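You operate a simulated robot arm through the tools that you are given. There is no shell and no other tool. Be economical: measure what you need, move in short steps, check, and stop when the job is done.

The job below is to be done with a simulated robot arm. You get a single attempt, and the scene is never put back.

Task
Stand the red plug from the top of the check bench beside the bare cover. It goes on the side that lies toward x -1.0, y +0.0 (a direction in the base frame), with about 3 cm between them.

Only the result counts: the job must be done as asked and must still hold three seconds after the hand-in. Knocking over, shifting, dropping, spilling or breaking anything else fails it. Lids that push on must go on centred and level and be pressed home; caps that screw on are set level and turned clockwise until they are tight.

Robot
A 7-joint arm with a two-finger parallel gripper on a trunk, on a base that drives. Base frame: it is fixed to the floor where the robot stands at the start and does not move with it; the origin is under the middle of the robot, x ahead of it, y to its left, z up; the surface under the hand at the start is at about z = 800. Units: mm, degrees, N and s.
With the tool pointing down near the work surface it reaches from about 480 to 920 mm from the robot's upright axis, wherever it stands. Its first joint turns from -115.0 to 115.0 degrees. Places, roughly: bare cover (11x6x6 cm) [-2200, 3700, 900]. Payload 3.91 kg.
The tool frame sits at the grasp point between the pads (the TCP): z along the fingers, y along the line on which they close. The tips reach 30 mm beyond it. The gripper opens to 110 mm. The fingers are 20 mm wide and 10 mm thick; the gripper's body (48 by 112 mm) begins 55 mm behind the TCP.
Orientation is told as [roll, pitch, yaw] about the base's x, y, z axes, in that order, counted from this pose: with the fingers straight down and closing along the base's y, the tool's x points along the base's -x, its y along +y and its z along -z.

Tools
- The arm moves only by the tool step_arm. Its argument "plan" is one flat list of numbers, 7 for each row, row after row: the shift along the base's x, y, z in mm, then the turn, a rotation vector about the base's x, y, z in degrees, then the closure, from 0 (fully open) to 1 (shut). In form: [tx, ty, tz, rx, ry, rz, jaw, tx, ty, tz, rx, ry, rz, jaw, ...]. A call has 1 to 20 rows; each row is the pose to reach, as a shift and turn from the pose commanded when the call began. Each row takes 0.2 s and may step no farther than 50 mm and 8.6 degrees from the row before; otherwise, or with a gripper value out of range, the whole call is refused. Where a pose cannot be reached the arm comes as near as it can. A force on the tool above 40 N (or 10 N above the force at the start of the call, whichever is more), or a blocked arm, ends the call early, and 0.2 s more pass. Each finger travels about 153 mm/s and halts on what it meets, pressing with about 41 N; the grip force reading is that of the motor and also rises with nothing between the fingers. The clock runs only during rows and for 0.2 s after the last one: add rows that repeat a pose to give the fingers time. It gives the time, the measured TCP pose, the force on the tool (base axes), the opening and the grip force at its end, in the units of the frame above (readings bear some noise), with the torque about the TCP (base axes, N m) and any sound that the robot's microphone picked up.
- Cameras (640 x 400 px; columns grow to the right, rows downward): "scene" is now at [221.9, 185.1, 1318.8]; the picture's right is [-0.13, -0.99, 0.00], its down [-0.66, 0.08, -0.75] and it looks along [0.74, -0.09, -0.66] (base axes); focal length 274 px, centre (320, 200). "wrist" rides on the gripper at [72, 17, -103] in the tool frame; the picture's right is [-0.23, 0.97, 0.00], its down [-0.76, -0.18, -0.62] and it looks along [-0.61, -0.14, 0.78] (tool axes); focal length 222 px, centre (320, 200).
- capture(camera): a new picture of that camera. The clock stands still meanwhile.
- move_column(by): slides the trunk up (or, below 0, down) by that many mm; the arm and the scene camera ride with it, the base frame stays. It gives what a move gives, with no picture.
- steer(legs): drives the robot by 1 to 6 legs, each [ahead, left, turn to the left] in mm, mm and degrees, along the robot's own axes; the way and the turn of a leg run together, so that a leg with both is an arc; at most 1500 mm and 180 degrees a leg. The arm and the cameras ride along, it lands a little off, and it stops where it bumps. It gives what a move gives.
- aim_head(pan, tilt): turns the head with the scene camera to pan (to the left, within 80 degrees either way) and tilt (down, from -29 to 69), counted from straight ahead of the robot. It gives what a move gives.
- measure_at(camera, pixels): for up to 12 pixels [column, row] of the newest picture of that camera ("zoom" is the newest enlarged one), the place [x, y, z] in the base frame of the surface seen there, good to about 2 mm, but the place of the scene camera against the robot may be out by one fixed shift of up to 25 mm in any direction. The clock stands still meanwhile.
- enlarge(camera, box): a new picture of the part [left, top, right, bottom] of that camera's present view, enlarged. The clock stands still meanwhile.
- job_done(): hands the job in; it is judged then, once.

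Go step by step. Measure first, check grasps and placings, and put right what went wrong. The budget is 80 turns and 48 pictures, counting those below and the enlarged ones. Unless the task says otherwise, let go and move clear before handing in, and close with one line.

The tools are called after "Call:" as name(argument=value, ...) on one line, values as JSON. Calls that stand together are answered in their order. step_arm: Moves the arm, as the interface text tells. Its arguments: {"type":"object","properties":{"plan":{"type":"array","items":{"type":"number"}}},"required":["plan"]} The other tools are called the same way: move_column (by) slides the trunk up or down; steer (legs) drives the base; aim_head (pan, tilt) turns the head that bears the scene camera; capture (camera) takes a picture; measure_at (camera, pixels) gives the place of the surface under pixels of a picture; enlarge (camera, box) takes an enlarged picture of a part of a camera's view; job_done () hands the job in.

At the start:

```text
time_s: 0.0
tool_pos: [466.9, 128.3, 1053.9]
ee_rot: [-0.1, 0.0, 0.0]
force: [-0.8, -0.1, 0.2]
torque: [0.0, -0.04, 0.01]
grip_width: 109.9
grasp_force: 0.0
trunk travel left (down, up): [-650.0, 340.0]
robot x, y, heading: [0.2, -2.8, -0.3]
head pan, tilt: [-7.2, 41.4]
```

scene: 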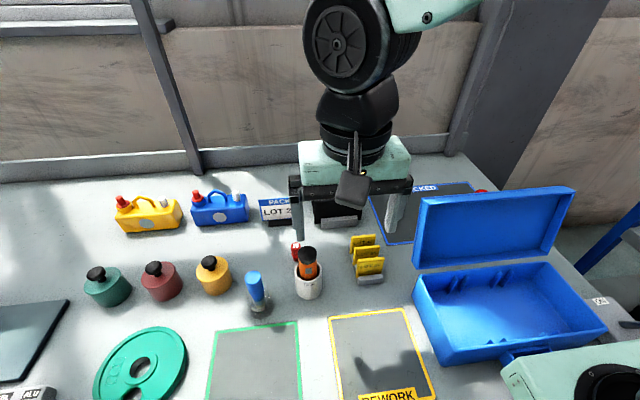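
wrist: 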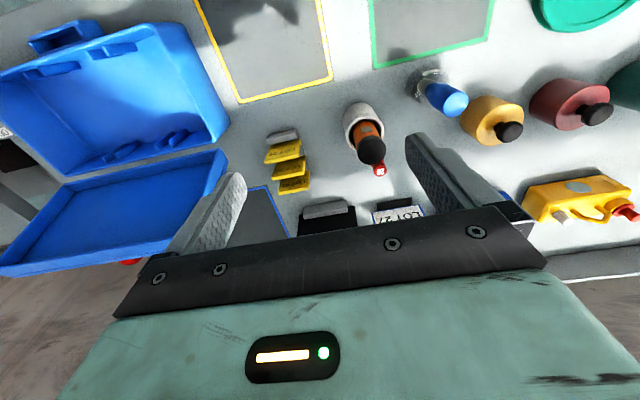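

The bench in front shows small red items near (297,248) and (481,190); I'll look closer and look around for the other benches.

Call:
enlarge(camera="scene", box=[220, 170, 420, 295])

Call:
aim_head(pan=75, tilt=15)

Call:
capture(camera="scene")

```text
3.20 times, centred on (320, 232) of scene
```

zoom: 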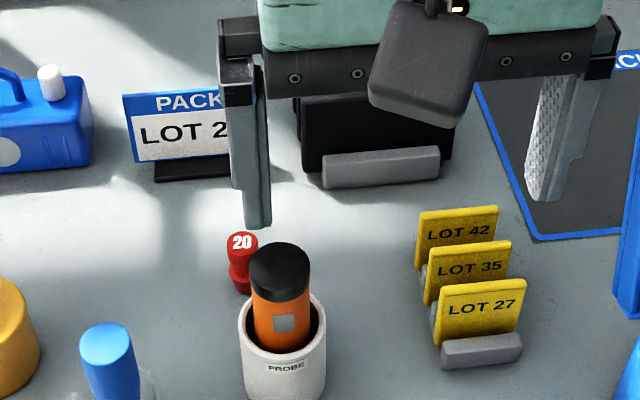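

```text
time_s: 1.6
tool_pos: [466.2, 128.7, 1053.9]
ee_rot: [0.0, 0.0, 0.1]
force: [0.3, 0.1, -0.2]
torque: [-0.02, 0.0, 0.0]
grip_width: 110.1
grasp_force: 0.0
trunk travel left (down, up): [-650.0, 340.0]
robot x, y, heading: [3.8, 1.2, -0.1]
head pan, tilt: [75.0, 15.0]
```

```text
44 pictures are left
```

scene: 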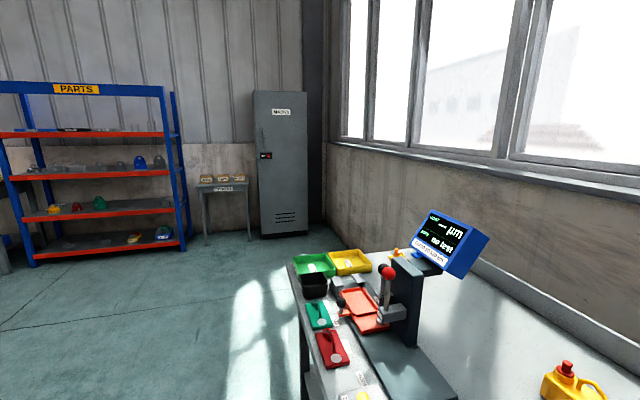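

A small red plug marked "20" stands behind the probe cup. Now I look at the parts shelf on the left and at the bench on the left for labels.

Call:
enlarge(camera="scene", box=[0, 120, 200, 245])

Call:
measure_at(camera="scene", pixels=[[139, 162], [158, 162], [99, 204], [53, 209], [75, 207], [20, 163], [100, 172], [165, 232]])

Call:
enlarge(camera="scene", box=[270, 200, 510, 350])

```text
3.20 times, centred on (100, 182) of scene
```

zoom: 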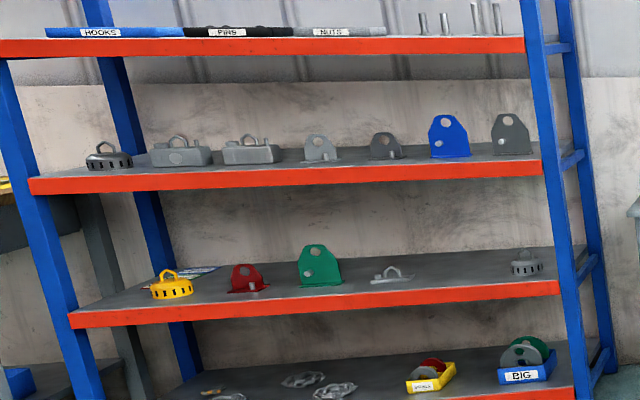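

```text
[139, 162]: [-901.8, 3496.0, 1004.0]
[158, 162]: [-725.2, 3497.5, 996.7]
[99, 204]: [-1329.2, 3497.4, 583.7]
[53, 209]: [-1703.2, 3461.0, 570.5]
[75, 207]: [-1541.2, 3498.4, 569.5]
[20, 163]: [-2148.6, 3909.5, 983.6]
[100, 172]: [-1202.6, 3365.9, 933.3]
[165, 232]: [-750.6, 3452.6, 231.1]
```

```text
2.67 times, centred on (390, 275) of scene
```

zoom: 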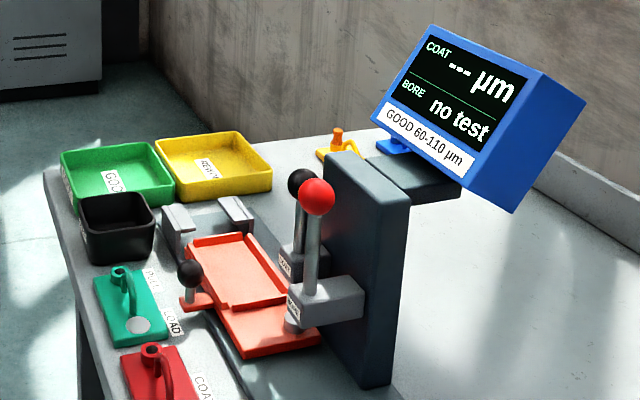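

The other end of the same bench holds a gauge station. I'll check the rest of the bench for other red plugs.

Call:
aim_head(pan=45, tilt=35)

Call:
capture(camera="scene")

Call:
aim_head(pan=-55, tilt=25)

Call:
capture(camera="scene")

```text
time_s: 2.5
tool_pos: [466.9, 127.6, 1055.0]
ee_rot: [0.1, 0.0, 0.0]
force: [-0.6, -0.3, -0.3]
torque: [0.0, 0.0, 0.0]
grip_width: 109.9
grasp_force: 0.1
trunk travel left (down, up): [-650.0, 340.0]
robot x, y, heading: [-0.9, 0.1, 0.1]
head pan, tilt: [45.0, 35.0]
```

```text
41 pictures are left
```

scene: 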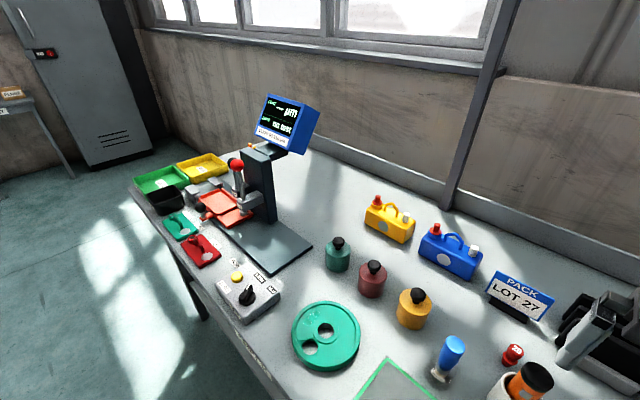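

```text
time_s: 4.3
tool_pos: [467.6, 128.5, 1054.2]
ee_rot: [0.0, 0.0, 0.0]
force: [0.3, 0.1, 0.7]
torque: [-0.01, 0.05, -0.01]
grip_width: 110.1
grasp_force: 0.1
trunk travel left (down, up): [-650.0, 340.0]
robot x, y, heading: [-2.2, -0.4, -0.3]
head pan, tilt: [-55.0, 25.0]
```

```text
40 pictures are left
```

scene: 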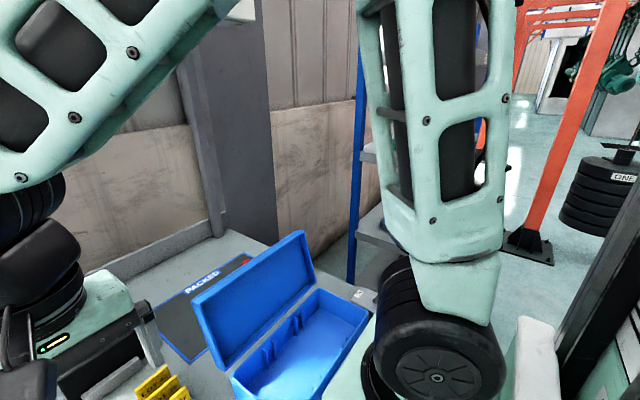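

A red bit is also visible behind the box lid at (245,261); I'll enlarge that, and view the plug from the wrist camera.

Call:
enlarge(camera="scene", box=[150, 220, 310, 320])

Call:
enlarge(camera="wrist", box=[300, 100, 460, 200])

Call:
measure_at(camera="zoom", pixels=[[320, 285], [305, 275], [335, 278], [345, 240], [220, 240]])

```text
4.00 times, centred on (230, 270) of scene
```

zoom: 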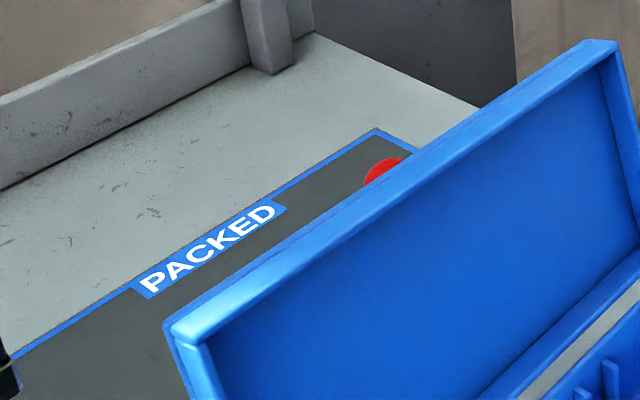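

```text
4.00 times, centred on (380, 150) of wrist
```

zoom: 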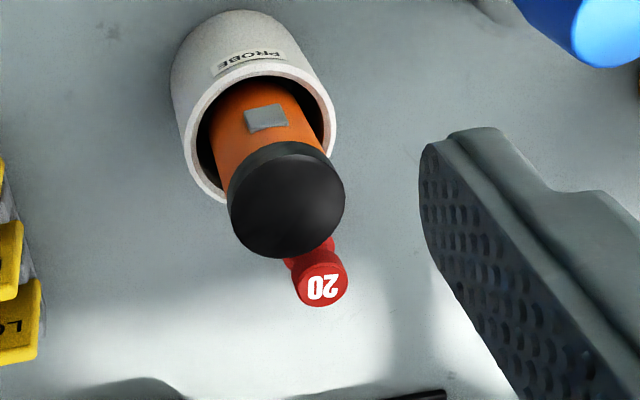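

```text
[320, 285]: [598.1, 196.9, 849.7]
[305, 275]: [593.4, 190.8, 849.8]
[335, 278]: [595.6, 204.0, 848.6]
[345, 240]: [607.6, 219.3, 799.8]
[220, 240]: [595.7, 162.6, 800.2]
```

The plug "20" is at about (598,197), top z 850. I'll raise the trunk to see the red thing behind the lid and to measure the plug's surroundings.

Call:
move_column(by=330)

Call:
aim_head(pan=-20, tilt=55)

Call:
capture(camera="scene")

Call:
capture(camera="wrist")

```text
time_s: 7.5
tool_pos: [466.3, 129.6, 1384.4]
ee_rot: [0.0, 0.0, 0.0]
force: [0.2, -0.5, 0.0]
torque: [-0.01, 0.03, -0.03]
grip_width: 110.1
grasp_force: 0.0
trunk travel left (down, up): [-980.0, 10.0]
robot x, y, heading: [-2.3, -0.2, -0.2]
head pan, tilt: [-55.0, 25.0]
```

```text
time_s: 8.5
tool_pos: [467.2, 129.8, 1384.7]
ee_rot: [0.1, 0.0, 0.0]
force: [0.1, 0.5, -0.1]
torque: [-0.01, -0.02, 0.03]
grip_width: 109.9
grasp_force: 0.1
trunk travel left (down, up): [-980.0, 10.0]
robot x, y, heading: [2.0, -0.9, -0.1]
head pan, tilt: [-20.0, 55.0]
```

```text
37 pictures are left
```

scene: 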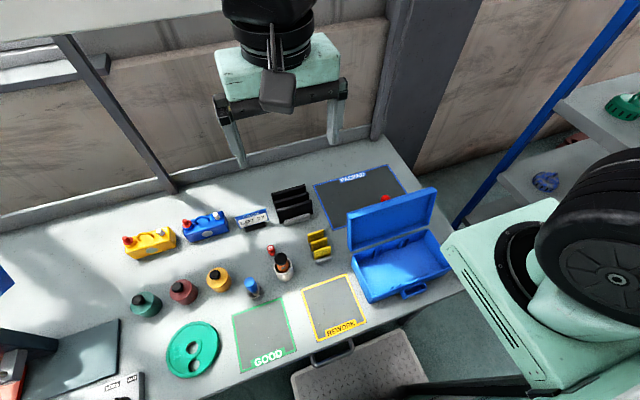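

```text
36 pictures are left
```

wrist: 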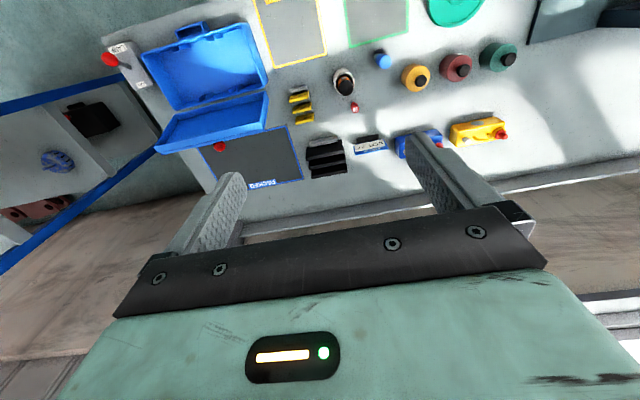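

Call:
enlarge(camera="wrist", box=[160, 100, 320, 200])

Call:
enlarge(camera="wrist", box=[280, 50, 440, 150])

Call:
measure_at(camera="wrist", pixels=[[220, 147], [345, 90], [354, 108], [300, 96], [302, 115], [326, 148], [369, 143], [344, 70], [354, 115], [383, 60], [415, 75]])

```text
4.00 times, centred on (240, 150) of wrist
```

zoom: 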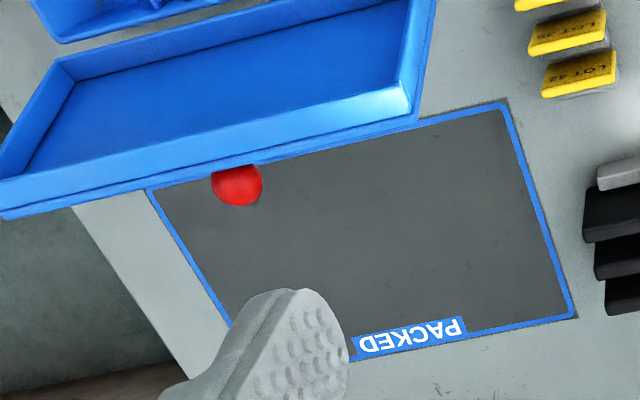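

```text
4.00 times, centred on (360, 100) of wrist
```

zoom: 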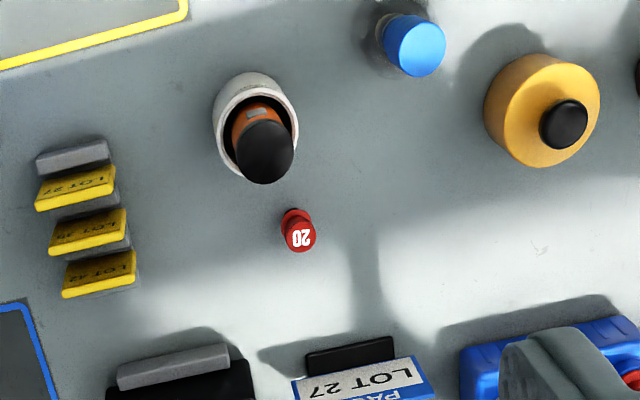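

```text
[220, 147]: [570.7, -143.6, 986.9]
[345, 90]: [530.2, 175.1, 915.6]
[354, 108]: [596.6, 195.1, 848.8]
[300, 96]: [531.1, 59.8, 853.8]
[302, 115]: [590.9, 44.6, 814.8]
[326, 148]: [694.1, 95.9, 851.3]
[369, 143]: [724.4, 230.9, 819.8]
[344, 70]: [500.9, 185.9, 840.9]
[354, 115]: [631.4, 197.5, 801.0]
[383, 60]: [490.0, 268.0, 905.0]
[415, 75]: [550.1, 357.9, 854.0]
```

The red disc at (219,147) in the wrist view needs checking; I'll measure its points.

Call:
measure_at(camera="wrist", pixels=[[219, 146], [219, 149], [216, 145], [223, 145], [200, 140], [230, 155], [215, 141], [219, 142]])

Call:
enlarge(camera="scene", box=[340, 160, 440, 222])

Call:
measure_at(camera="scene", pixels=[[384, 197], [388, 197], [400, 195], [271, 248], [283, 260]])

```text
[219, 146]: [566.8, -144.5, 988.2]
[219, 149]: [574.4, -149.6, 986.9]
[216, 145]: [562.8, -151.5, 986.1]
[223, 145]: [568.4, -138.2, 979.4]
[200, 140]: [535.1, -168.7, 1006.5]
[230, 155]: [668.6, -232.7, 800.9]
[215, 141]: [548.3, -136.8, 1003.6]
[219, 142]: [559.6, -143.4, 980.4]
```

```text
6.40 times, centred on (390, 191) of scene
```

zoom: 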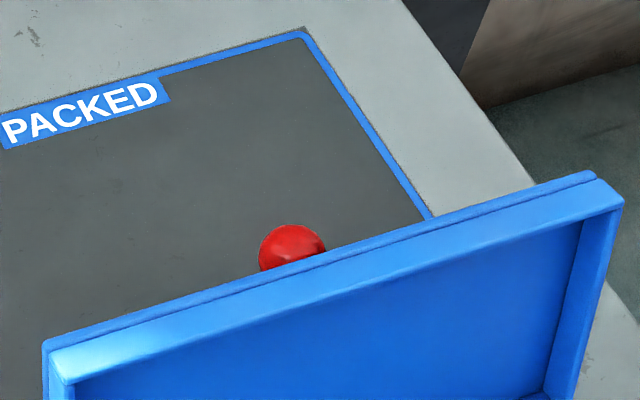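

```text
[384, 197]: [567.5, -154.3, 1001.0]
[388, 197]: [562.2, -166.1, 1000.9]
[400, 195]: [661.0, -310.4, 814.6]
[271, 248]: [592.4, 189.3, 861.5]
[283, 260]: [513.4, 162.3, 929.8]
```

The red thing behind the lid is a ball knob on top of a handle (z≈1000), so the plug marked "20" at (597,196) is the one. I lower the trunk back and bring the hand above it, yawed -15° to keep the camera off the probe.

Call:
move_column(by=-330)

Call:
step_arm(plan=[35, 18, 0, 0, 0, -5, 0, 70, 36, 0, 0, 0, -10, 0, 105, 54, 0, 0, 0, -15, 0, 130, 67, 0, 0, 0, -15, 0, 130, 67, -40, 0, 0, -15, 0, 130, 67, -70, 0, 0, -15, 0])

Call:
capture(camera="wrist")

```text
time_s: 11.8
tool_pos: [467.3, 129.1, 1053.9]
ee_rot: [0.0, 0.0, 0.1]
force: [0.1, 0.0, -0.5]
torque: [0.0, -0.01, -0.02]
grip_width: 110.1
grasp_force: 0.2
trunk travel left (down, up): [-650.0, 340.0]
robot x, y, heading: [2.0, 2.4, 0.2]
head pan, tilt: [-20.0, 55.0]
```

```text
time_s: 13.2
tool_pos: [596.7, 197.0, 983.8]
ee_rot: [0.0, 0.0, -15.0]
force: [-0.3, -0.7, 0.5]
torque: [-0.03, -0.01, 0.01]
grip_width: 110.0
grasp_force: 0.0
trunk travel left (down, up): [-650.0, 340.0]
robot x, y, heading: [-1.0, 0.6, -0.1]
head pan, tilt: [-20.0, 55.0]
```

```text
32 pictures are left
```

wrist: 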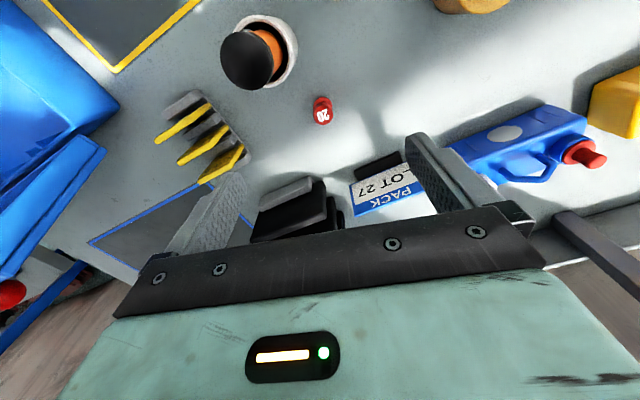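

Call:
enlarge(camera="wrist", box=[210, 10, 370, 150])

Call:
measure_at(camera="wrist", pixels=[[322, 115], [318, 116], [326, 114], [320, 99], [250, 60], [225, 60], [250, 85], [275, 60], [262, 40]])

```text
2.86 times, centred on (290, 80) of wrist
```

zoom: 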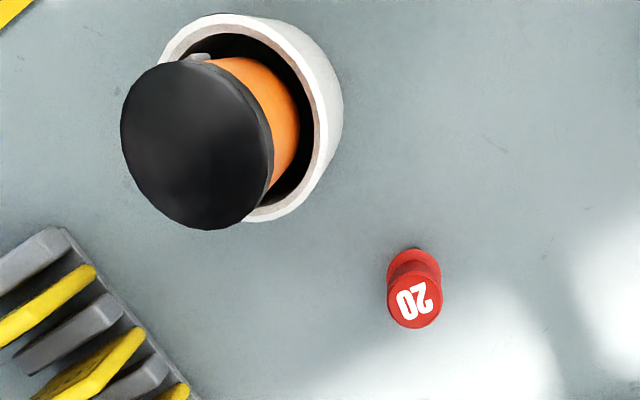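

```text
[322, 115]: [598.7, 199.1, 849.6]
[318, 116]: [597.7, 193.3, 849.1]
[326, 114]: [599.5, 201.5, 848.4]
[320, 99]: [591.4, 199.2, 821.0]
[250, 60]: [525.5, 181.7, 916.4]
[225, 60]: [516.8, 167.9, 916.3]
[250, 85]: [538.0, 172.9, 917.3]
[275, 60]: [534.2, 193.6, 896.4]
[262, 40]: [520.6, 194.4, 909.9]
```

The plug head is centred at about (598,198) z 849, and the probe cap ends near x 545, so it is clear. Descend to TCP z≈838 and close.

Call:
step_arm(plan=[1, 1, -40, 0, 0, 0, 0, 1, 1, -80, 0, 0, 0, 0, 1, 1, -115, 0, 0, 0, 0, 1, 1, -135, 0, 0, 0, 0, 1, 1, -146, 0, 0, 0, 0, 1, 1, -146, 0, 0, 0, 0.4, 1, 1, -146, 0, 0, 0, 0.7, 1, 1, -146, 0, 0, 0, 1, 1, 1, -146, 0, 0, 0, 1, 1, 1, -146, 0, 0, 0, 1])

```text
time_s: 15.4
tool_pos: [598.3, 197.5, 838.8]
ee_rot: [0.1, 0.0, -15.1]
force: [-0.5, 0.3, -0.1]
torque: [-0.02, 0.01, 0.01]
grip_width: 19.7
grasp_force: 41.3
trunk travel left (down, up): [-650.0, 340.0]
robot x, y, heading: [-0.4, -1.0, 0.1]
head pan, tilt: [-20.0, 55.0]
```

Gripped at 19.7 mm with 41 N. Lift and retract toward the start pose.

Call:
step_arm(plan=[0, 0, 40, 0, 0, 0, 1, 0, 0, 90, 0, 0, 0, 1, 0, 0, 140, 0, 0, 0, 1, 0, 0, 190, 0, 0, 0, 1, 0, 0, 215, 0, 0, 0, 1, -40, -20, 215, 0, 0, 5, 1, -80, -40, 215, 0, 0, 10, 1, -120, -60, 215, 0, 0, 15, 1, -132, -68, 215, 0, 0, 15, 1])

Call:
aim_head(pan=-80, tilt=35)

Call:
enlarge(camera="wrist", box=[160, 50, 540, 290])

Call:
capture(camera="scene")

```text
time_s: 17.4
tool_pos: [465.0, 128.7, 1053.8]
ee_rot: [0.0, -0.1, 0.1]
force: [0.9, 0.2, 0.4]
torque: [0.01, 0.02, 0.01]
grip_width: 19.5
grasp_force: 40.6
trunk travel left (down, up): [-650.0, 340.0]
robot x, y, heading: [0.8, -1.9, 0.1]
head pan, tilt: [-20.0, 55.0]
```

```text
time_s: 18.7
tool_pos: [466.5, 127.7, 1053.1]
ee_rot: [0.0, 0.0, -0.1]
force: [-0.2, 0.2, -0.8]
torque: [-0.03, 0.01, 0.03]
grip_width: 19.8
grasp_force: 40.8
trunk travel left (down, up): [-650.0, 340.0]
robot x, y, heading: [2.1, 0.8, 0.3]
head pan, tilt: [-80.0, 35.0]
```

```text
1.67 times, centred on (350, 170) of wrist
```

zoom: 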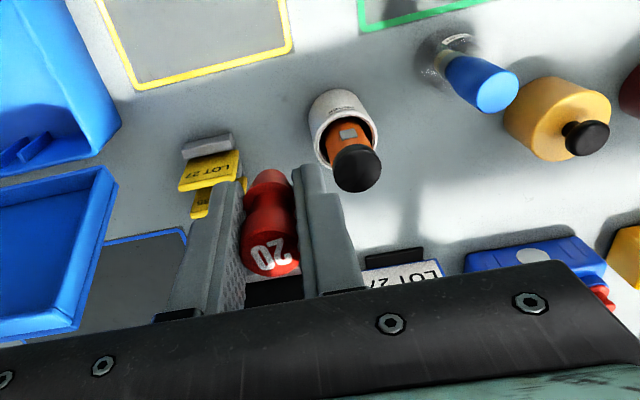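

```text
29 pictures are left
```

scene: 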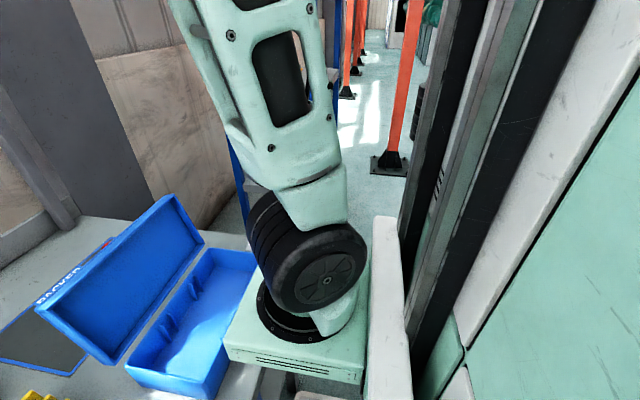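

The plug is held upright between the pads. I check the left/back floor before backing off.

Call:
aim_head(pan=80, tilt=25)

Call:
capture(camera="scene")

```text
time_s: 21.1
tool_pos: [466.5, 129.2, 1053.0]
ee_rot: [0.1, -0.1, 0.0]
force: [0.1, 1.3, -0.2]
torque: [0.05, 0.0, -0.02]
grip_width: 19.8
grasp_force: 41.1
trunk travel left (down, up): [-650.0, 340.0]
robot x, y, heading: [0.2, -2.3, 0.2]
head pan, tilt: [80.0, 25.0]
```

```text
28 pictures are left
```

scene: 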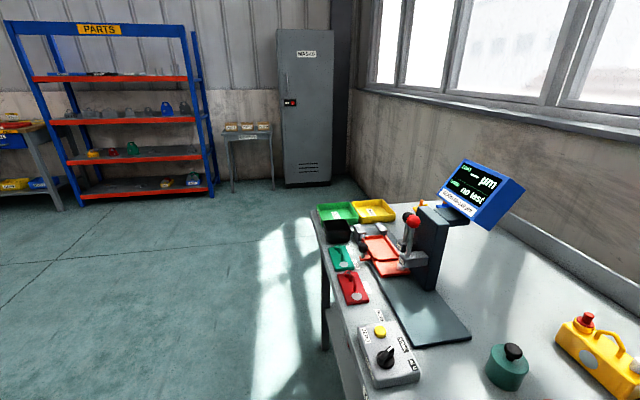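

The floor to the left and back is clear, with a wooden bench left of the shelf. Back off and turn partway left, then look.

Call:
steer(legs=[[-500, 0, 0], [0, 0, 110]])

Call:
aim_head(pan=10, tilt=15)

Call:
capture(camera="scene")

```text
time_s: 28.7
tool_pos: [-775.8, 396.9, 1053.6]
ee_rot: [0.0, 0.0, 109.5]
force: [-0.9, 0.9, -0.3]
torque: [-0.01, 0.0, 0.01]
grip_width: 19.5
grasp_force: 40.9
trunk travel left (down, up): [-650.0, 340.0]
robot x, y, heading: [-498.8, 1.9, 109.5]
head pan, tilt: [80.0, 25.0]
```

```text
time_s: 30.1
tool_pos: [-775.8, 395.8, 1052.0]
ee_rot: [0.0, 0.0, 109.5]
force: [0.2, -0.5, 0.6]
torque: [0.01, 0.03, 0.05]
grip_width: 19.3
grasp_force: 40.9
trunk travel left (down, up): [-650.0, 340.0]
robot x, y, heading: [-497.7, 0.9, 109.8]
head pan, tilt: [10.0, 15.0]
```

```text
27 pictures are left
```

scene: 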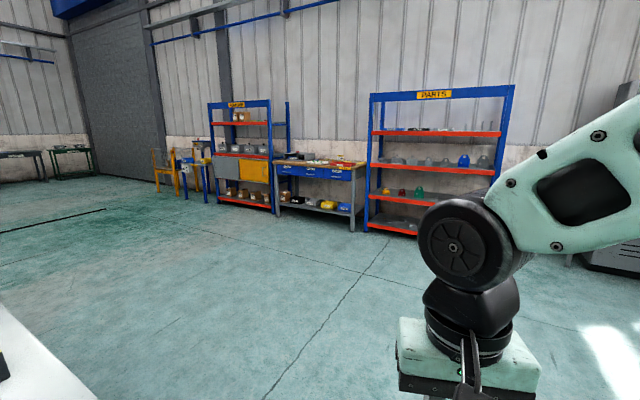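

The wooden bench between the shelves (320,170) should hold the cover. Measure its edge.

Call:
enlarge(camera="scene", box=[260, 140, 380, 215])

Call:
measure_at(camera="zoom", pixels=[[110, 135], [330, 155], [480, 165], [250, 115], [350, 105], [200, 250], [450, 100]])

```text
5.33 times, centred on (320, 178) of scene
```

zoom: 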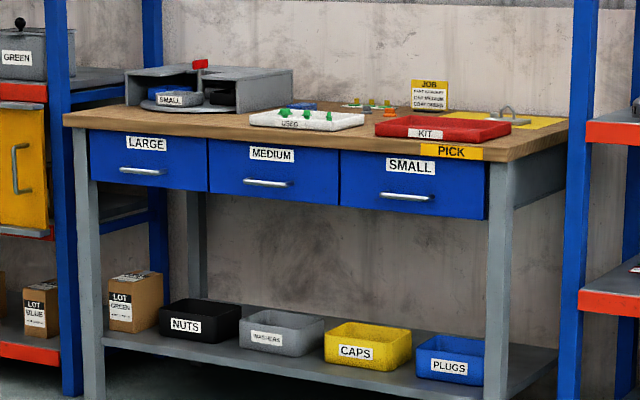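

```text
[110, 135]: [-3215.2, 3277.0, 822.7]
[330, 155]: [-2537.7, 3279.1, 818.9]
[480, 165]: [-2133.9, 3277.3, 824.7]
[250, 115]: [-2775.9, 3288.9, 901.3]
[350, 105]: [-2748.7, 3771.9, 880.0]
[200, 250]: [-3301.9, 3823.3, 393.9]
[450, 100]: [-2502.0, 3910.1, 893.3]
```

The top is at z≈880, front edge y≈3277, and the cover is likely the grey handled thing on the yellow mat. I check the white object at lower left before driving that way.

Call:
aim_head(pan=50, tilt=35)

Call:
capture(camera="scene")

Call:
measure_at(camera="scene", pixels=[[320, 200], [320, 300], [320, 380], [200, 300], [450, 300], [500, 200]])

```text
time_s: 31.1
tool_pos: [-774.8, 395.6, 1053.3]
ee_rot: [0.0, 0.1, 109.5]
force: [-0.1, -0.4, -0.7]
torque: [-0.01, 0.0, -0.02]
grip_width: 19.8
grasp_force: 41.3
trunk travel left (down, up): [-650.0, 340.0]
robot x, y, heading: [-497.1, 2.0, 109.4]
head pan, tilt: [50.0, 35.0]
```

```text
25 pictures are left
```

scene: 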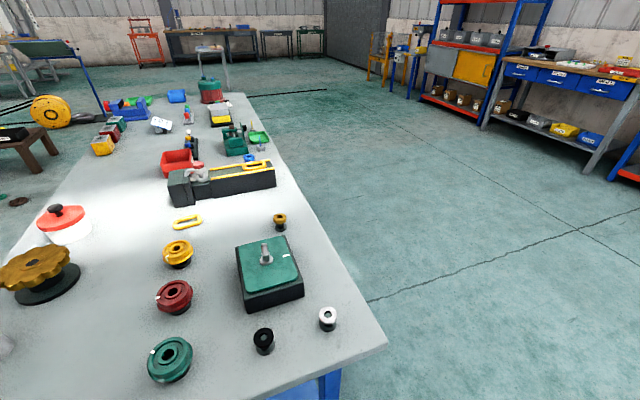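

```text
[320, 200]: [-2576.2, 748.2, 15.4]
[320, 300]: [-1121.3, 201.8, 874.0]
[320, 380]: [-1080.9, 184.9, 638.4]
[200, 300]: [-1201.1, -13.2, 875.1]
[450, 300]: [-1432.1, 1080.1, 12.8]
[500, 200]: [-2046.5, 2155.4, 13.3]
```

A bench lies at x<-1060, y<250, so I go straight along +y first, then diagonally.

Call:
steer(legs=[[0, 0, -19.5], [1000, 0, 0], [700, 850, 0], [700, 850, 0]])

Call:
aim_head(pan=0, tilt=25)

Call:
capture(camera="scene")

```text
time_s: 47.8
tool_pos: [-2312.7, 2852.1, 1052.6]
ee_rot: [0.1, 0.0, 89.6]
force: [0.2, -0.3, -0.2]
torque: [0.0, 0.0, -0.03]
grip_width: 19.5
grasp_force: 41.5
trunk travel left (down, up): [-650.0, 340.0]
robot x, y, heading: [-2189.5, 2384.9, 89.5]
head pan, tilt: [50.0, 35.0]
```

```text
time_s: 49.0
tool_pos: [-2312.2, 2852.6, 1053.8]
ee_rot: [0.0, 0.0, 89.4]
force: [0.3, 0.2, -0.6]
torque: [0.05, 0.01, 0.06]
grip_width: 19.7
grasp_force: 41.1
trunk travel left (down, up): [-650.0, 340.0]
robot x, y, heading: [-2184.9, 2386.2, 89.6]
head pan, tilt: [0.0, 25.0]
```

```text
24 pictures are left
```

scene: 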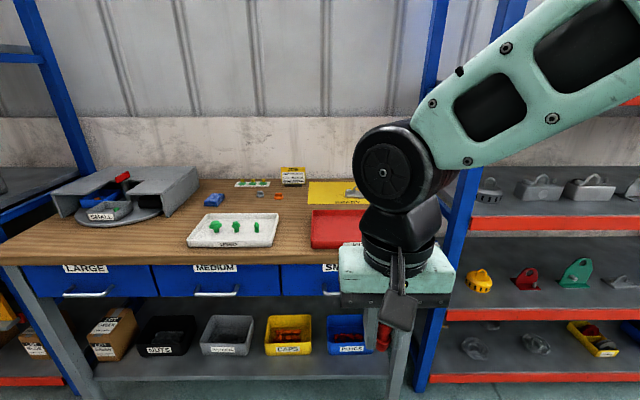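

The cover sits behind the arm near (352,192). Move closer by 300 mm and use the wrist camera.

Call:
steer(legs=[[300, 0, 0]])

Call:
capture(camera="wrist")

Call:
aim_head(pan=-5, tilt=35)

Call:
capture(camera="scene")

```text
time_s: 51.0
tool_pos: [-2309.8, 3154.0, 1053.5]
ee_rot: [0.0, -0.1, 89.6]
force: [-1.1, -0.7, -0.2]
torque: [-0.02, -0.01, 0.01]
grip_width: 19.9
grasp_force: 41.2
trunk travel left (down, up): [-650.0, 340.0]
robot x, y, heading: [-2186.1, 2685.0, 89.4]
head pan, tilt: [0.0, 25.0]
```

```text
23 pictures are left
```

wrist: 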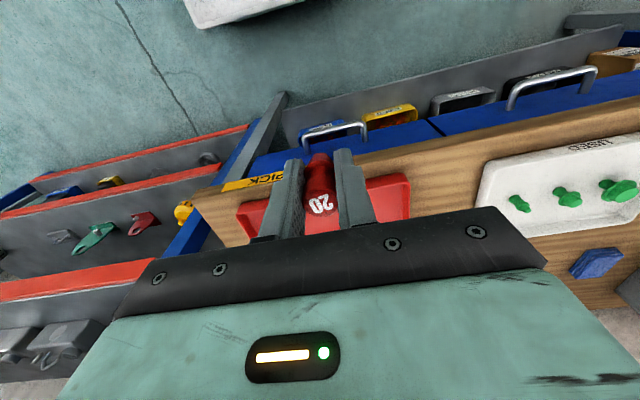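

```text
time_s: 51.7
tool_pos: [-2310.3, 3153.5, 1053.0]
ee_rot: [0.0, -0.1, 89.6]
force: [-0.6, -0.7, 0.3]
torque: [0.02, 0.01, 0.02]
grip_width: 19.6
grasp_force: 40.7
trunk travel left (down, up): [-650.0, 340.0]
robot x, y, heading: [-2182.5, 2685.9, 89.5]
head pan, tilt: [-5.0, 35.0]
```

```text
22 pictures are left
```

scene: 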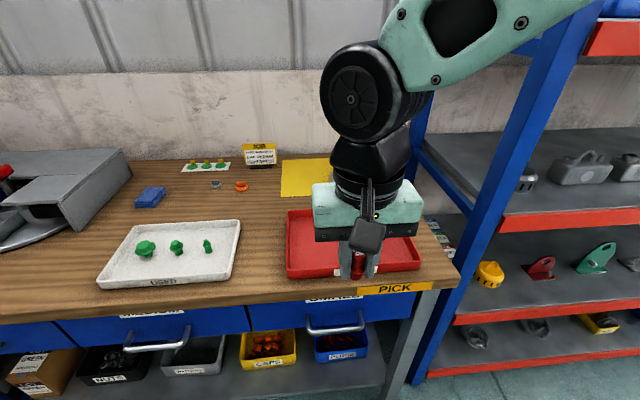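

The arm blocks the view of the cover; I measure the shelf post and things nearby, then swing the hand left to see.

Call:
measure_at(camera="scene", pixels=[[470, 260], [430, 310], [560, 60], [430, 130], [300, 180], [285, 270], [420, 262], [400, 285], [241, 187], [270, 165], [420, 30], [360, 90]])

Call:
step_arm(plan=[-45, 0, 0, 0, 0, 0, 1, -90, 0, 0, 0, 0, 0, 1, -135, 0, 0, 0, 0, 0, 1, -180, 0, 0, 0, 0, 0, 1, -225, 0, 0, 0, 0, 0, 1, -250, 0, 0, 0, 0, 0, 1])

Call:
capture(camera="scene")

```text
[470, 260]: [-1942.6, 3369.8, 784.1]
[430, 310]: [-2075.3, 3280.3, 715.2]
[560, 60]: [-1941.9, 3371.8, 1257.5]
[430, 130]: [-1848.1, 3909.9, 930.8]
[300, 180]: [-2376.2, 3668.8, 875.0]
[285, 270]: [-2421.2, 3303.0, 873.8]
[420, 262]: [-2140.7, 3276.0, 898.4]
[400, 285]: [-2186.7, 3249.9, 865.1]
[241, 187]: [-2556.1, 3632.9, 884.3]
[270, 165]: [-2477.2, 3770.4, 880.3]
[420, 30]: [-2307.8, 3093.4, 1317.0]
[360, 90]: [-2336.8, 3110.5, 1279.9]
```

```text
time_s: 53.1
tool_pos: [-2558.8, 3155.0, 1053.1]
ee_rot: [-0.1, 0.0, 89.6]
force: [0.4, 0.6, 0.2]
torque: [-0.03, 0.03, -0.01]
grip_width: 19.8
grasp_force: 40.5
trunk travel left (down, up): [-650.0, 340.0]
robot x, y, heading: [-2187.1, 2685.1, 89.5]
head pan, tilt: [-5.0, 35.0]
```

```text
21 pictures are left
```

scene: 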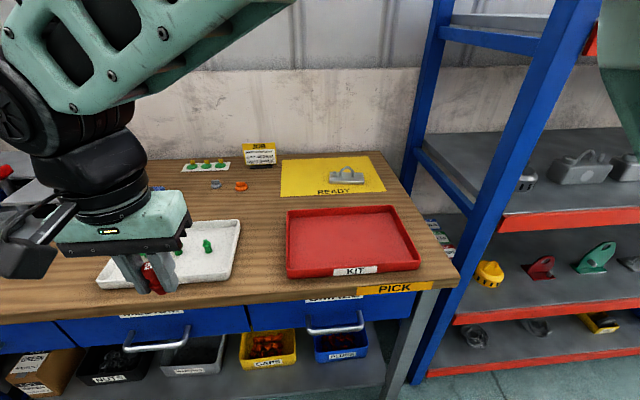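

The cover is visible at (348,178) on the yellow READY mat. Enlarge and measure it.

Call:
enlarge(camera="scene", box=[276, 140, 404, 220])

Call:
measure_at(camera="zoom", pixels=[[268, 203], [435, 205], [275, 220], [440, 222], [262, 185], [420, 170], [350, 145], [230, 210], [180, 210], [200, 150], [350, 190], [350, 225]])

```text
5.00 times, centred on (340, 180) of scene
```

zoom: 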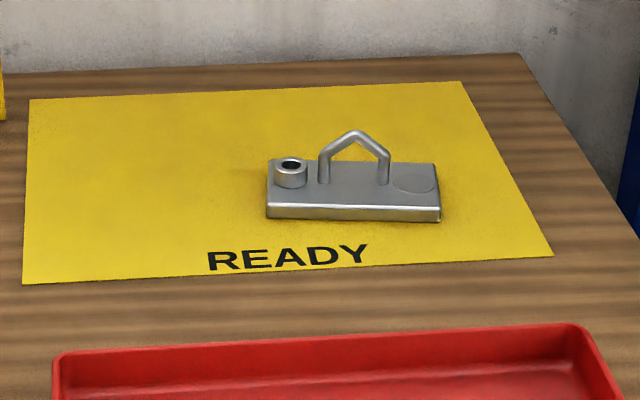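

```text
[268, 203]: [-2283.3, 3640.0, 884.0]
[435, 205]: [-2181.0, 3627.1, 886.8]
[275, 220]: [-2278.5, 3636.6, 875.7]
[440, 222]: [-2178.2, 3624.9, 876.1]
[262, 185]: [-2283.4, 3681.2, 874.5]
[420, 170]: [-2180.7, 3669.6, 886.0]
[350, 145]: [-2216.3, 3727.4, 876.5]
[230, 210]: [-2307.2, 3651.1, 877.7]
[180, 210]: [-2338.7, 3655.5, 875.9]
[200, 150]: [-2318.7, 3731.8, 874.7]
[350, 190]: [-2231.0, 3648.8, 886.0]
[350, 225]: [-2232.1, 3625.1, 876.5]
```

The cover's -x end is at about x -2281, y 3655 by scene camera. Before going closer, I look down to see how much room the base has to the bench.

Call:
aim_head(pan=-15, tilt=69)

Call:
capture(camera="scene")

Call:
measure_at(camera="scene", pixels=[[320, 280], [320, 250], [320, 310], [320, 340], [320, 380], [420, 330], [220, 330], [250, 250], [400, 250]])

```text
time_s: 54.1
tool_pos: [-2559.5, 3154.7, 1053.3]
ee_rot: [0.1, 0.0, 89.6]
force: [-0.1, -0.3, -1.0]
torque: [0.0, 0.02, -0.03]
grip_width: 19.8
grasp_force: 41.2
trunk travel left (down, up): [-650.0, 340.0]
robot x, y, heading: [-2185.8, 2687.5, 89.5]
head pan, tilt: [-15.0, 68.8]
```

```text
19 pictures are left
```

scene: 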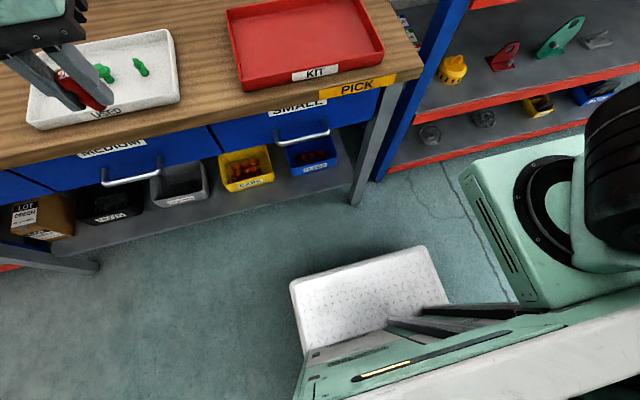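

```text
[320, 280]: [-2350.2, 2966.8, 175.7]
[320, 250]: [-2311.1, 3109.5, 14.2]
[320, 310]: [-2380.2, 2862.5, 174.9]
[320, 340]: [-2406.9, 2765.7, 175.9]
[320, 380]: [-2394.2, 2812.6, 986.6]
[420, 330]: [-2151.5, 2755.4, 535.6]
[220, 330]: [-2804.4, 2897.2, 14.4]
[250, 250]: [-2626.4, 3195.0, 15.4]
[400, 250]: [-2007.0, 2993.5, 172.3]
```

The base front (y≈3000) has about 250 mm to the bench. Move 130 left and 165 ahead.

Call:
steer(legs=[[0, 130, 0], [165, 0, 0]])

Call:
aim_head(pan=-15, tilt=40)

Call:
capture(camera="scene")

```text
time_s: 56.4
tool_pos: [-2687.7, 3321.2, 1052.9]
ee_rot: [-0.1, 0.1, 89.6]
force: [-0.1, -0.1, -1.1]
torque: [0.01, 0.01, -0.03]
grip_width: 19.6
grasp_force: 41.7
trunk travel left (down, up): [-650.0, 340.0]
robot x, y, heading: [-2318.3, 2853.1, 89.9]
head pan, tilt: [-15.0, 68.8]
```

```text
time_s: 57.4
tool_pos: [-2688.5, 3320.5, 1053.0]
ee_rot: [0.0, 0.0, 89.6]
force: [0.2, 0.3, 0.0]
torque: [-0.01, -0.01, 0.0]
grip_width: 19.7
grasp_force: 41.2
trunk travel left (down, up): [-650.0, 340.0]
robot x, y, heading: [-2315.2, 2853.7, 89.6]
head pan, tilt: [-15.0, 40.0]
```

```text
18 pictures are left
```

scene: 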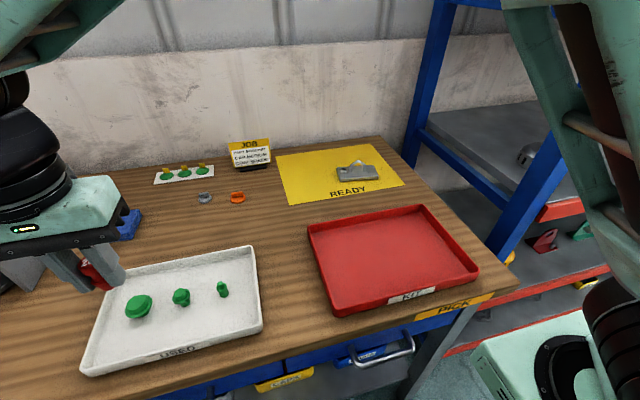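

I check how far the elbow link (600,190) is from the shelf post (540,200).

Call:
measure_at(camera="scene", pixels=[[590, 190], [540, 60], [540, 200], [630, 230], [510, 260], [355, 173], [300, 175], [235, 197], [250, 155]])

```text
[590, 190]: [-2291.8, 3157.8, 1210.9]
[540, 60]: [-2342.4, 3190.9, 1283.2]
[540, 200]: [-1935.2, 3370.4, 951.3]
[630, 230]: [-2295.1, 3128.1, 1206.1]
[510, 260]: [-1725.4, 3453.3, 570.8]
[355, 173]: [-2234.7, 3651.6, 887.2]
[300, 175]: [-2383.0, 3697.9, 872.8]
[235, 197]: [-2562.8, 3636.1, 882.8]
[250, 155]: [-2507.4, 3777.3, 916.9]
```

The elbow is well clear of the post. Bring the hand to (-2330,3560) at z≈1075 to view the cover with the wrist camera.

Call:
step_arm(plan=[36, 24, 2, 0, 0, 0, 1, 72, 48, 4, 0, 0, 0, 1, 108, 72, 6, 0, 0, 0, 1, 144, 96, 8, 0, 0, 0, 1, 180, 120, 10, 0, 0, 0, 1, 216, 144, 12, 0, 0, 0, 1, 252, 168, 14, 0, 0, 0, 1, 288, 192, 16, 0, 0, 0, 1, 324, 216, 18, 0, 0, 0, 1, 358, 240, 20, 0, 0, 0, 1])

Call:
capture(camera="wrist")

```text
time_s: 59.6
tool_pos: [-2329.4, 3559.9, 1074.3]
ee_rot: [0.0, 0.0, 89.8]
force: [-0.1, -0.6, -0.4]
torque: [0.01, -0.01, -0.02]
grip_width: 19.7
grasp_force: 41.5
trunk travel left (down, up): [-650.0, 340.0]
robot x, y, heading: [-2312.2, 2849.7, 89.6]
head pan, tilt: [-15.0, 40.0]
```

```text
17 pictures are left
```

wrist: 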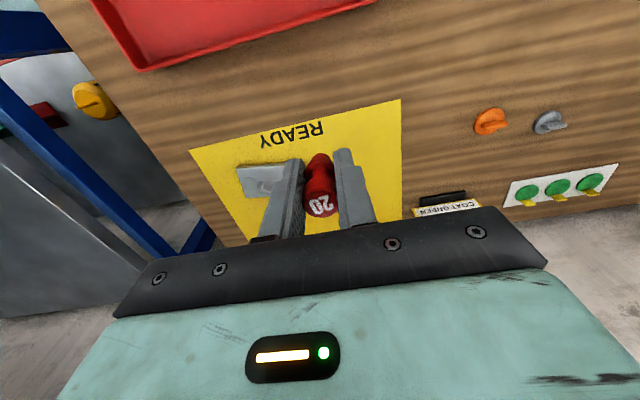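

The near end of the cover is hidden by the finger; shift the hand 90 mm to -x for a clear view.

Call:
step_arm(plan=[-45, -20, 0, 0, 0, 0, 1, -90, -40, 0, 0, 0, 0, 1])

Call:
enlarge(camera="wrist", box=[150, 80, 390, 230])

```text
time_s: 60.2
tool_pos: [-2419.7, 3519.8, 1074.2]
ee_rot: [0.0, 0.0, 89.5]
force: [1.8, -0.7, -0.5]
torque: [0.0, 0.04, 0.01]
grip_width: 19.9
grasp_force: 40.8
trunk travel left (down, up): [-650.0, 340.0]
robot x, y, heading: [-2316.5, 2854.2, 89.3]
head pan, tilt: [-15.0, 40.0]
```

```text
2.67 times, centred on (270, 155) of wrist
```

zoom: 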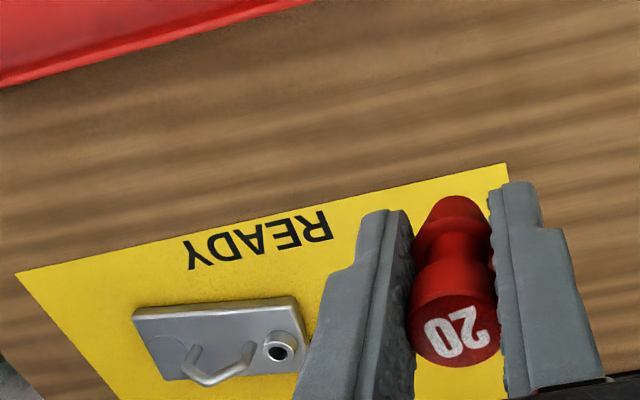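

The cover is fully visible now at zoom (132–310, 297–380). Measure its edges, the mat and the plug's bottom.

Call:
measure_at(camera="zoom", pixels=[[138, 316], [294, 301], [304, 348], [170, 375], [290, 372], [278, 346], [200, 270], [320, 300], [455, 212], [455, 340], [300, 315], [210, 325]])

```text
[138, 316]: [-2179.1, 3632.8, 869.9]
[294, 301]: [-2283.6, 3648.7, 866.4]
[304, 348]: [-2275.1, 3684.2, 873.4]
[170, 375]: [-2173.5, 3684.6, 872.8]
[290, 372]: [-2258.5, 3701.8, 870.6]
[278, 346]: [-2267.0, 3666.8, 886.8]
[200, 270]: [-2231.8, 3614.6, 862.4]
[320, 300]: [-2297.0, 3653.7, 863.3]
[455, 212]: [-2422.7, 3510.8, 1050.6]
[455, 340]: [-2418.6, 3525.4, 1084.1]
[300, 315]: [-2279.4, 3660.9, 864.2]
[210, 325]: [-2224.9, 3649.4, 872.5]
```

Mat z≈863, the cover's -x end is at x≈-2281 around y 3668. Plug target axis is (-2321,3671) with TCP z≈902; move above and descend to z≈910.

Call:
step_arm(plan=[33, 45, 0, 0, 0, 0, 1, 66, 90, 0, 0, 0, 0, 1, 98.7, 130, 0, 0, 0, 0, 1, 98.7, 151, 0, 0, 0, 0, 1, 98.7, 151, -40, 0, 0, 0, 1, 98.7, 151, -80, 0, 0, 0, 1, 98.7, 151, -120, 0, 0, 0, 1, 98.7, 151, -150, 0, 0, 0, 1, 98.7, 151, -164, 0, 0, 0, 1, 98.7, 151, -164, 0, 0, 0, 1])

Call:
enlarge(camera="wrist", box=[170, 80, 410, 230])

```text
refused: row 1 steps farther than a row can; nothing moved
```

```text
2.67 times, centred on (290, 155) of wrist
```

zoom: 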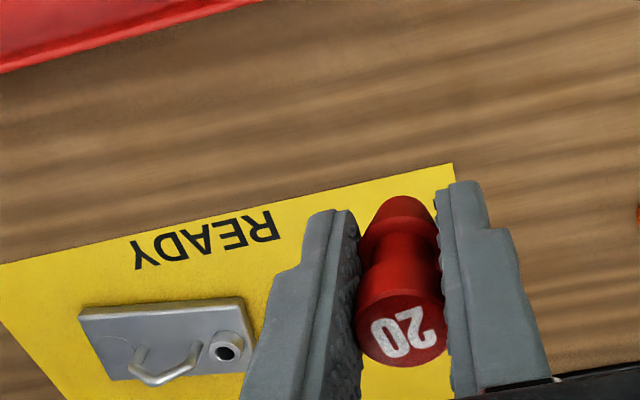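

The first step was too long; resend with smaller rows.

Call:
step_arm(plan=[25, 38, 0, 0, 0, 0, 1, 50, 76, 0, 0, 0, 0, 1, 75, 114, 0, 0, 0, 0, 1, 98.7, 151, 0, 0, 0, 0, 1, 98.7, 151, -40, 0, 0, 0, 1, 98.7, 151, -80, 0, 0, 0, 1, 98.7, 151, -120, 0, 0, 0, 1, 98.7, 151, -150, 0, 0, 0, 1, 98.7, 151, -164, 0, 0, 0, 1, 98.7, 151, -164, 0, 0, 0, 1])

Call:
enlarge(camera="wrist", box=[170, 80, 410, 230])

Call:
enlarge(camera="scene", box=[260, 100, 420, 200])

```text
time_s: 62.4
tool_pos: [-2321.6, 3671.2, 908.5]
ee_rot: [0.0, 0.1, 89.5]
force: [-0.5, 0.2, 0.0]
torque: [0.0, 0.03, -0.01]
grip_width: 19.9
grasp_force: 40.7
trunk travel left (down, up): [-650.0, 340.0]
robot x, y, heading: [-2313.4, 2852.0, 89.6]
head pan, tilt: [-15.0, 40.0]
```

```text
2.67 times, centred on (290, 155) of wrist
```

zoom: 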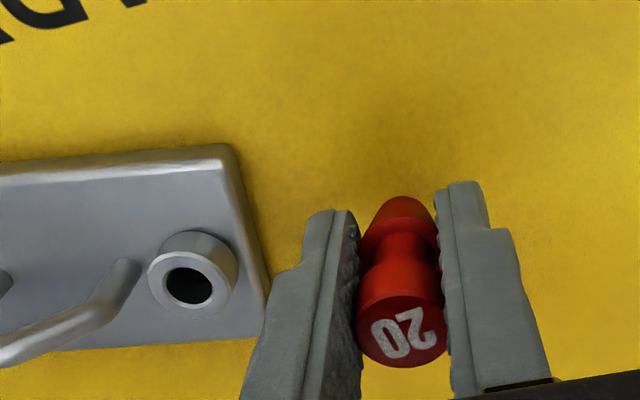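

```text
4.00 times, centred on (340, 150) of scene
```

zoom: 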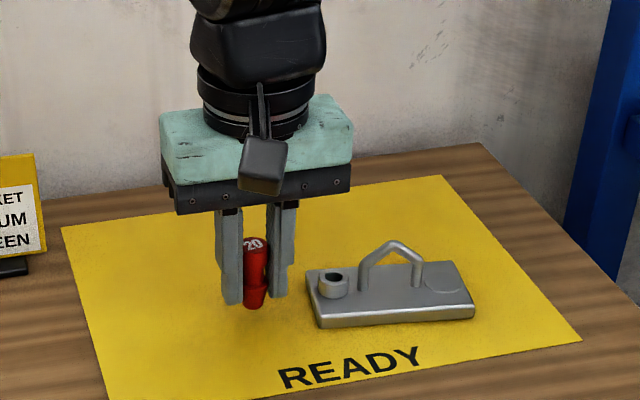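

Plug hangs a few mm above the mat. Measure plug and cover edge relative to each other in this zoom.

Call:
measure_at(camera="zoom", pixels=[[256, 270], [247, 290], [264, 290], [254, 306], [309, 275], [318, 322], [312, 295], [322, 312], [470, 300], [256, 320], [290, 330]])

```text
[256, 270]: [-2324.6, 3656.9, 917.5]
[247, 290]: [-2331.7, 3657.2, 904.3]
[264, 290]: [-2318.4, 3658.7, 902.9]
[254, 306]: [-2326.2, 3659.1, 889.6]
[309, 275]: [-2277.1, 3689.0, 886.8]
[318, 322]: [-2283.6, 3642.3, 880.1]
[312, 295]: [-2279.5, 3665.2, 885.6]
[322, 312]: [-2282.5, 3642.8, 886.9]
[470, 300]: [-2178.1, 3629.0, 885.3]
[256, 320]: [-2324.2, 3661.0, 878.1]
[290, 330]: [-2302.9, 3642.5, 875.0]
```

Gap reads 31–35 mm; shift +2 mm in x and lower in small steps.

Call:
step_arm(plan=[2, 0, 0, 0, 0, 0, 1, 2, 0, -3, 0, 0, 0, 1, 2, 0, -5, 0, 0, 0, 1, 2, 0, -5, 0, 0, 0, 1])

Call:
step_arm(plan=[0, 0, -1, 0, 0, 0, 1, 0, 0, -1, 0, 0, 0, 1])

```text
time_s: 63.4
tool_pos: [-2320.0, 3672.4, 904.9]
ee_rot: [0.1, 0.0, 89.6]
force: [-0.1, -0.7, 0.5]
torque: [0.03, -0.01, 0.02]
grip_width: 19.4
grasp_force: 41.3
trunk travel left (down, up): [-650.0, 340.0]
robot x, y, heading: [-2312.2, 2852.2, 89.7]
head pan, tilt: [-15.0, 40.0]
```

```text
time_s: 64.0
tool_pos: [-2319.7, 3671.8, 903.2]
ee_rot: [0.1, -0.1, 89.6]
force: [-0.1, -0.3, 0.7]
torque: [0.01, 0.04, -0.01]
grip_width: 19.6
grasp_force: 40.6
trunk travel left (down, up): [-650.0, 340.0]
robot x, y, heading: [-2313.0, 2852.5, 89.8]
head pan, tilt: [-15.0, 40.0]
```

No contact yet (force z 0.7); keep lowering 1 mm at a time.

Call:
step_arm(plan=[0, 0, -1, 0, 0, 0, 1, 0, 0, -1, 0, 0, 0, 1])

Call:
step_arm(plan=[0, 0, -0.7, 0, 0, 0, 1, 0, 0, -0.7, 0, 0, 0, 1])

```text
time_s: 64.6
tool_pos: [-2320.1, 3671.9, 902.7]
ee_rot: [0.0, 0.0, 89.5]
force: [-0.6, -0.7, -0.3]
torque: [-0.02, 0.03, -0.01]
grip_width: 19.6
grasp_force: 40.6
trunk travel left (down, up): [-650.0, 340.0]
robot x, y, heading: [-2309.8, 2854.0, 89.1]
head pan, tilt: [-15.0, 40.0]
```

```text
time_s: 65.2
tool_pos: [-2319.4, 3672.8, 902.3]
ee_rot: [-0.1, 0.0, 89.7]
force: [-0.2, -0.3, 0.6]
torque: [0.03, 0.0, 0.01]
grip_width: 19.6
grasp_force: 40.6
trunk travel left (down, up): [-650.0, 340.0]
robot x, y, heading: [-2314.7, 2851.8, 89.6]
head pan, tilt: [-15.0, 40.0]
```

Call:
step_arm(plan=[0, 0, -0.8, 0, 0, 0, 1, 0, 0, -0.8, 0, 0, 0, 1])

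Call:
enlarge(camera="scene", box=[300, 140, 364, 180])

```text
time_s: 65.8
tool_pos: [-2319.8, 3671.4, 900.5]
ee_rot: [0.0, 0.1, 89.7]
force: [-1.0, 0.0, -0.1]
torque: [0.0, -0.01, 0.02]
grip_width: 19.7
grasp_force: 41.0
trunk travel left (down, up): [-650.0, 340.0]
robot x, y, heading: [-2315.0, 2854.1, 89.4]
head pan, tilt: [-15.0, 40.0]
```

```text
10.00 times, centred on (332, 160) of scene
```

zoom: 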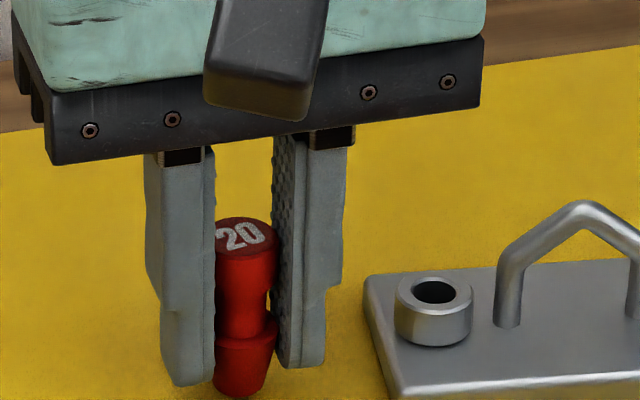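

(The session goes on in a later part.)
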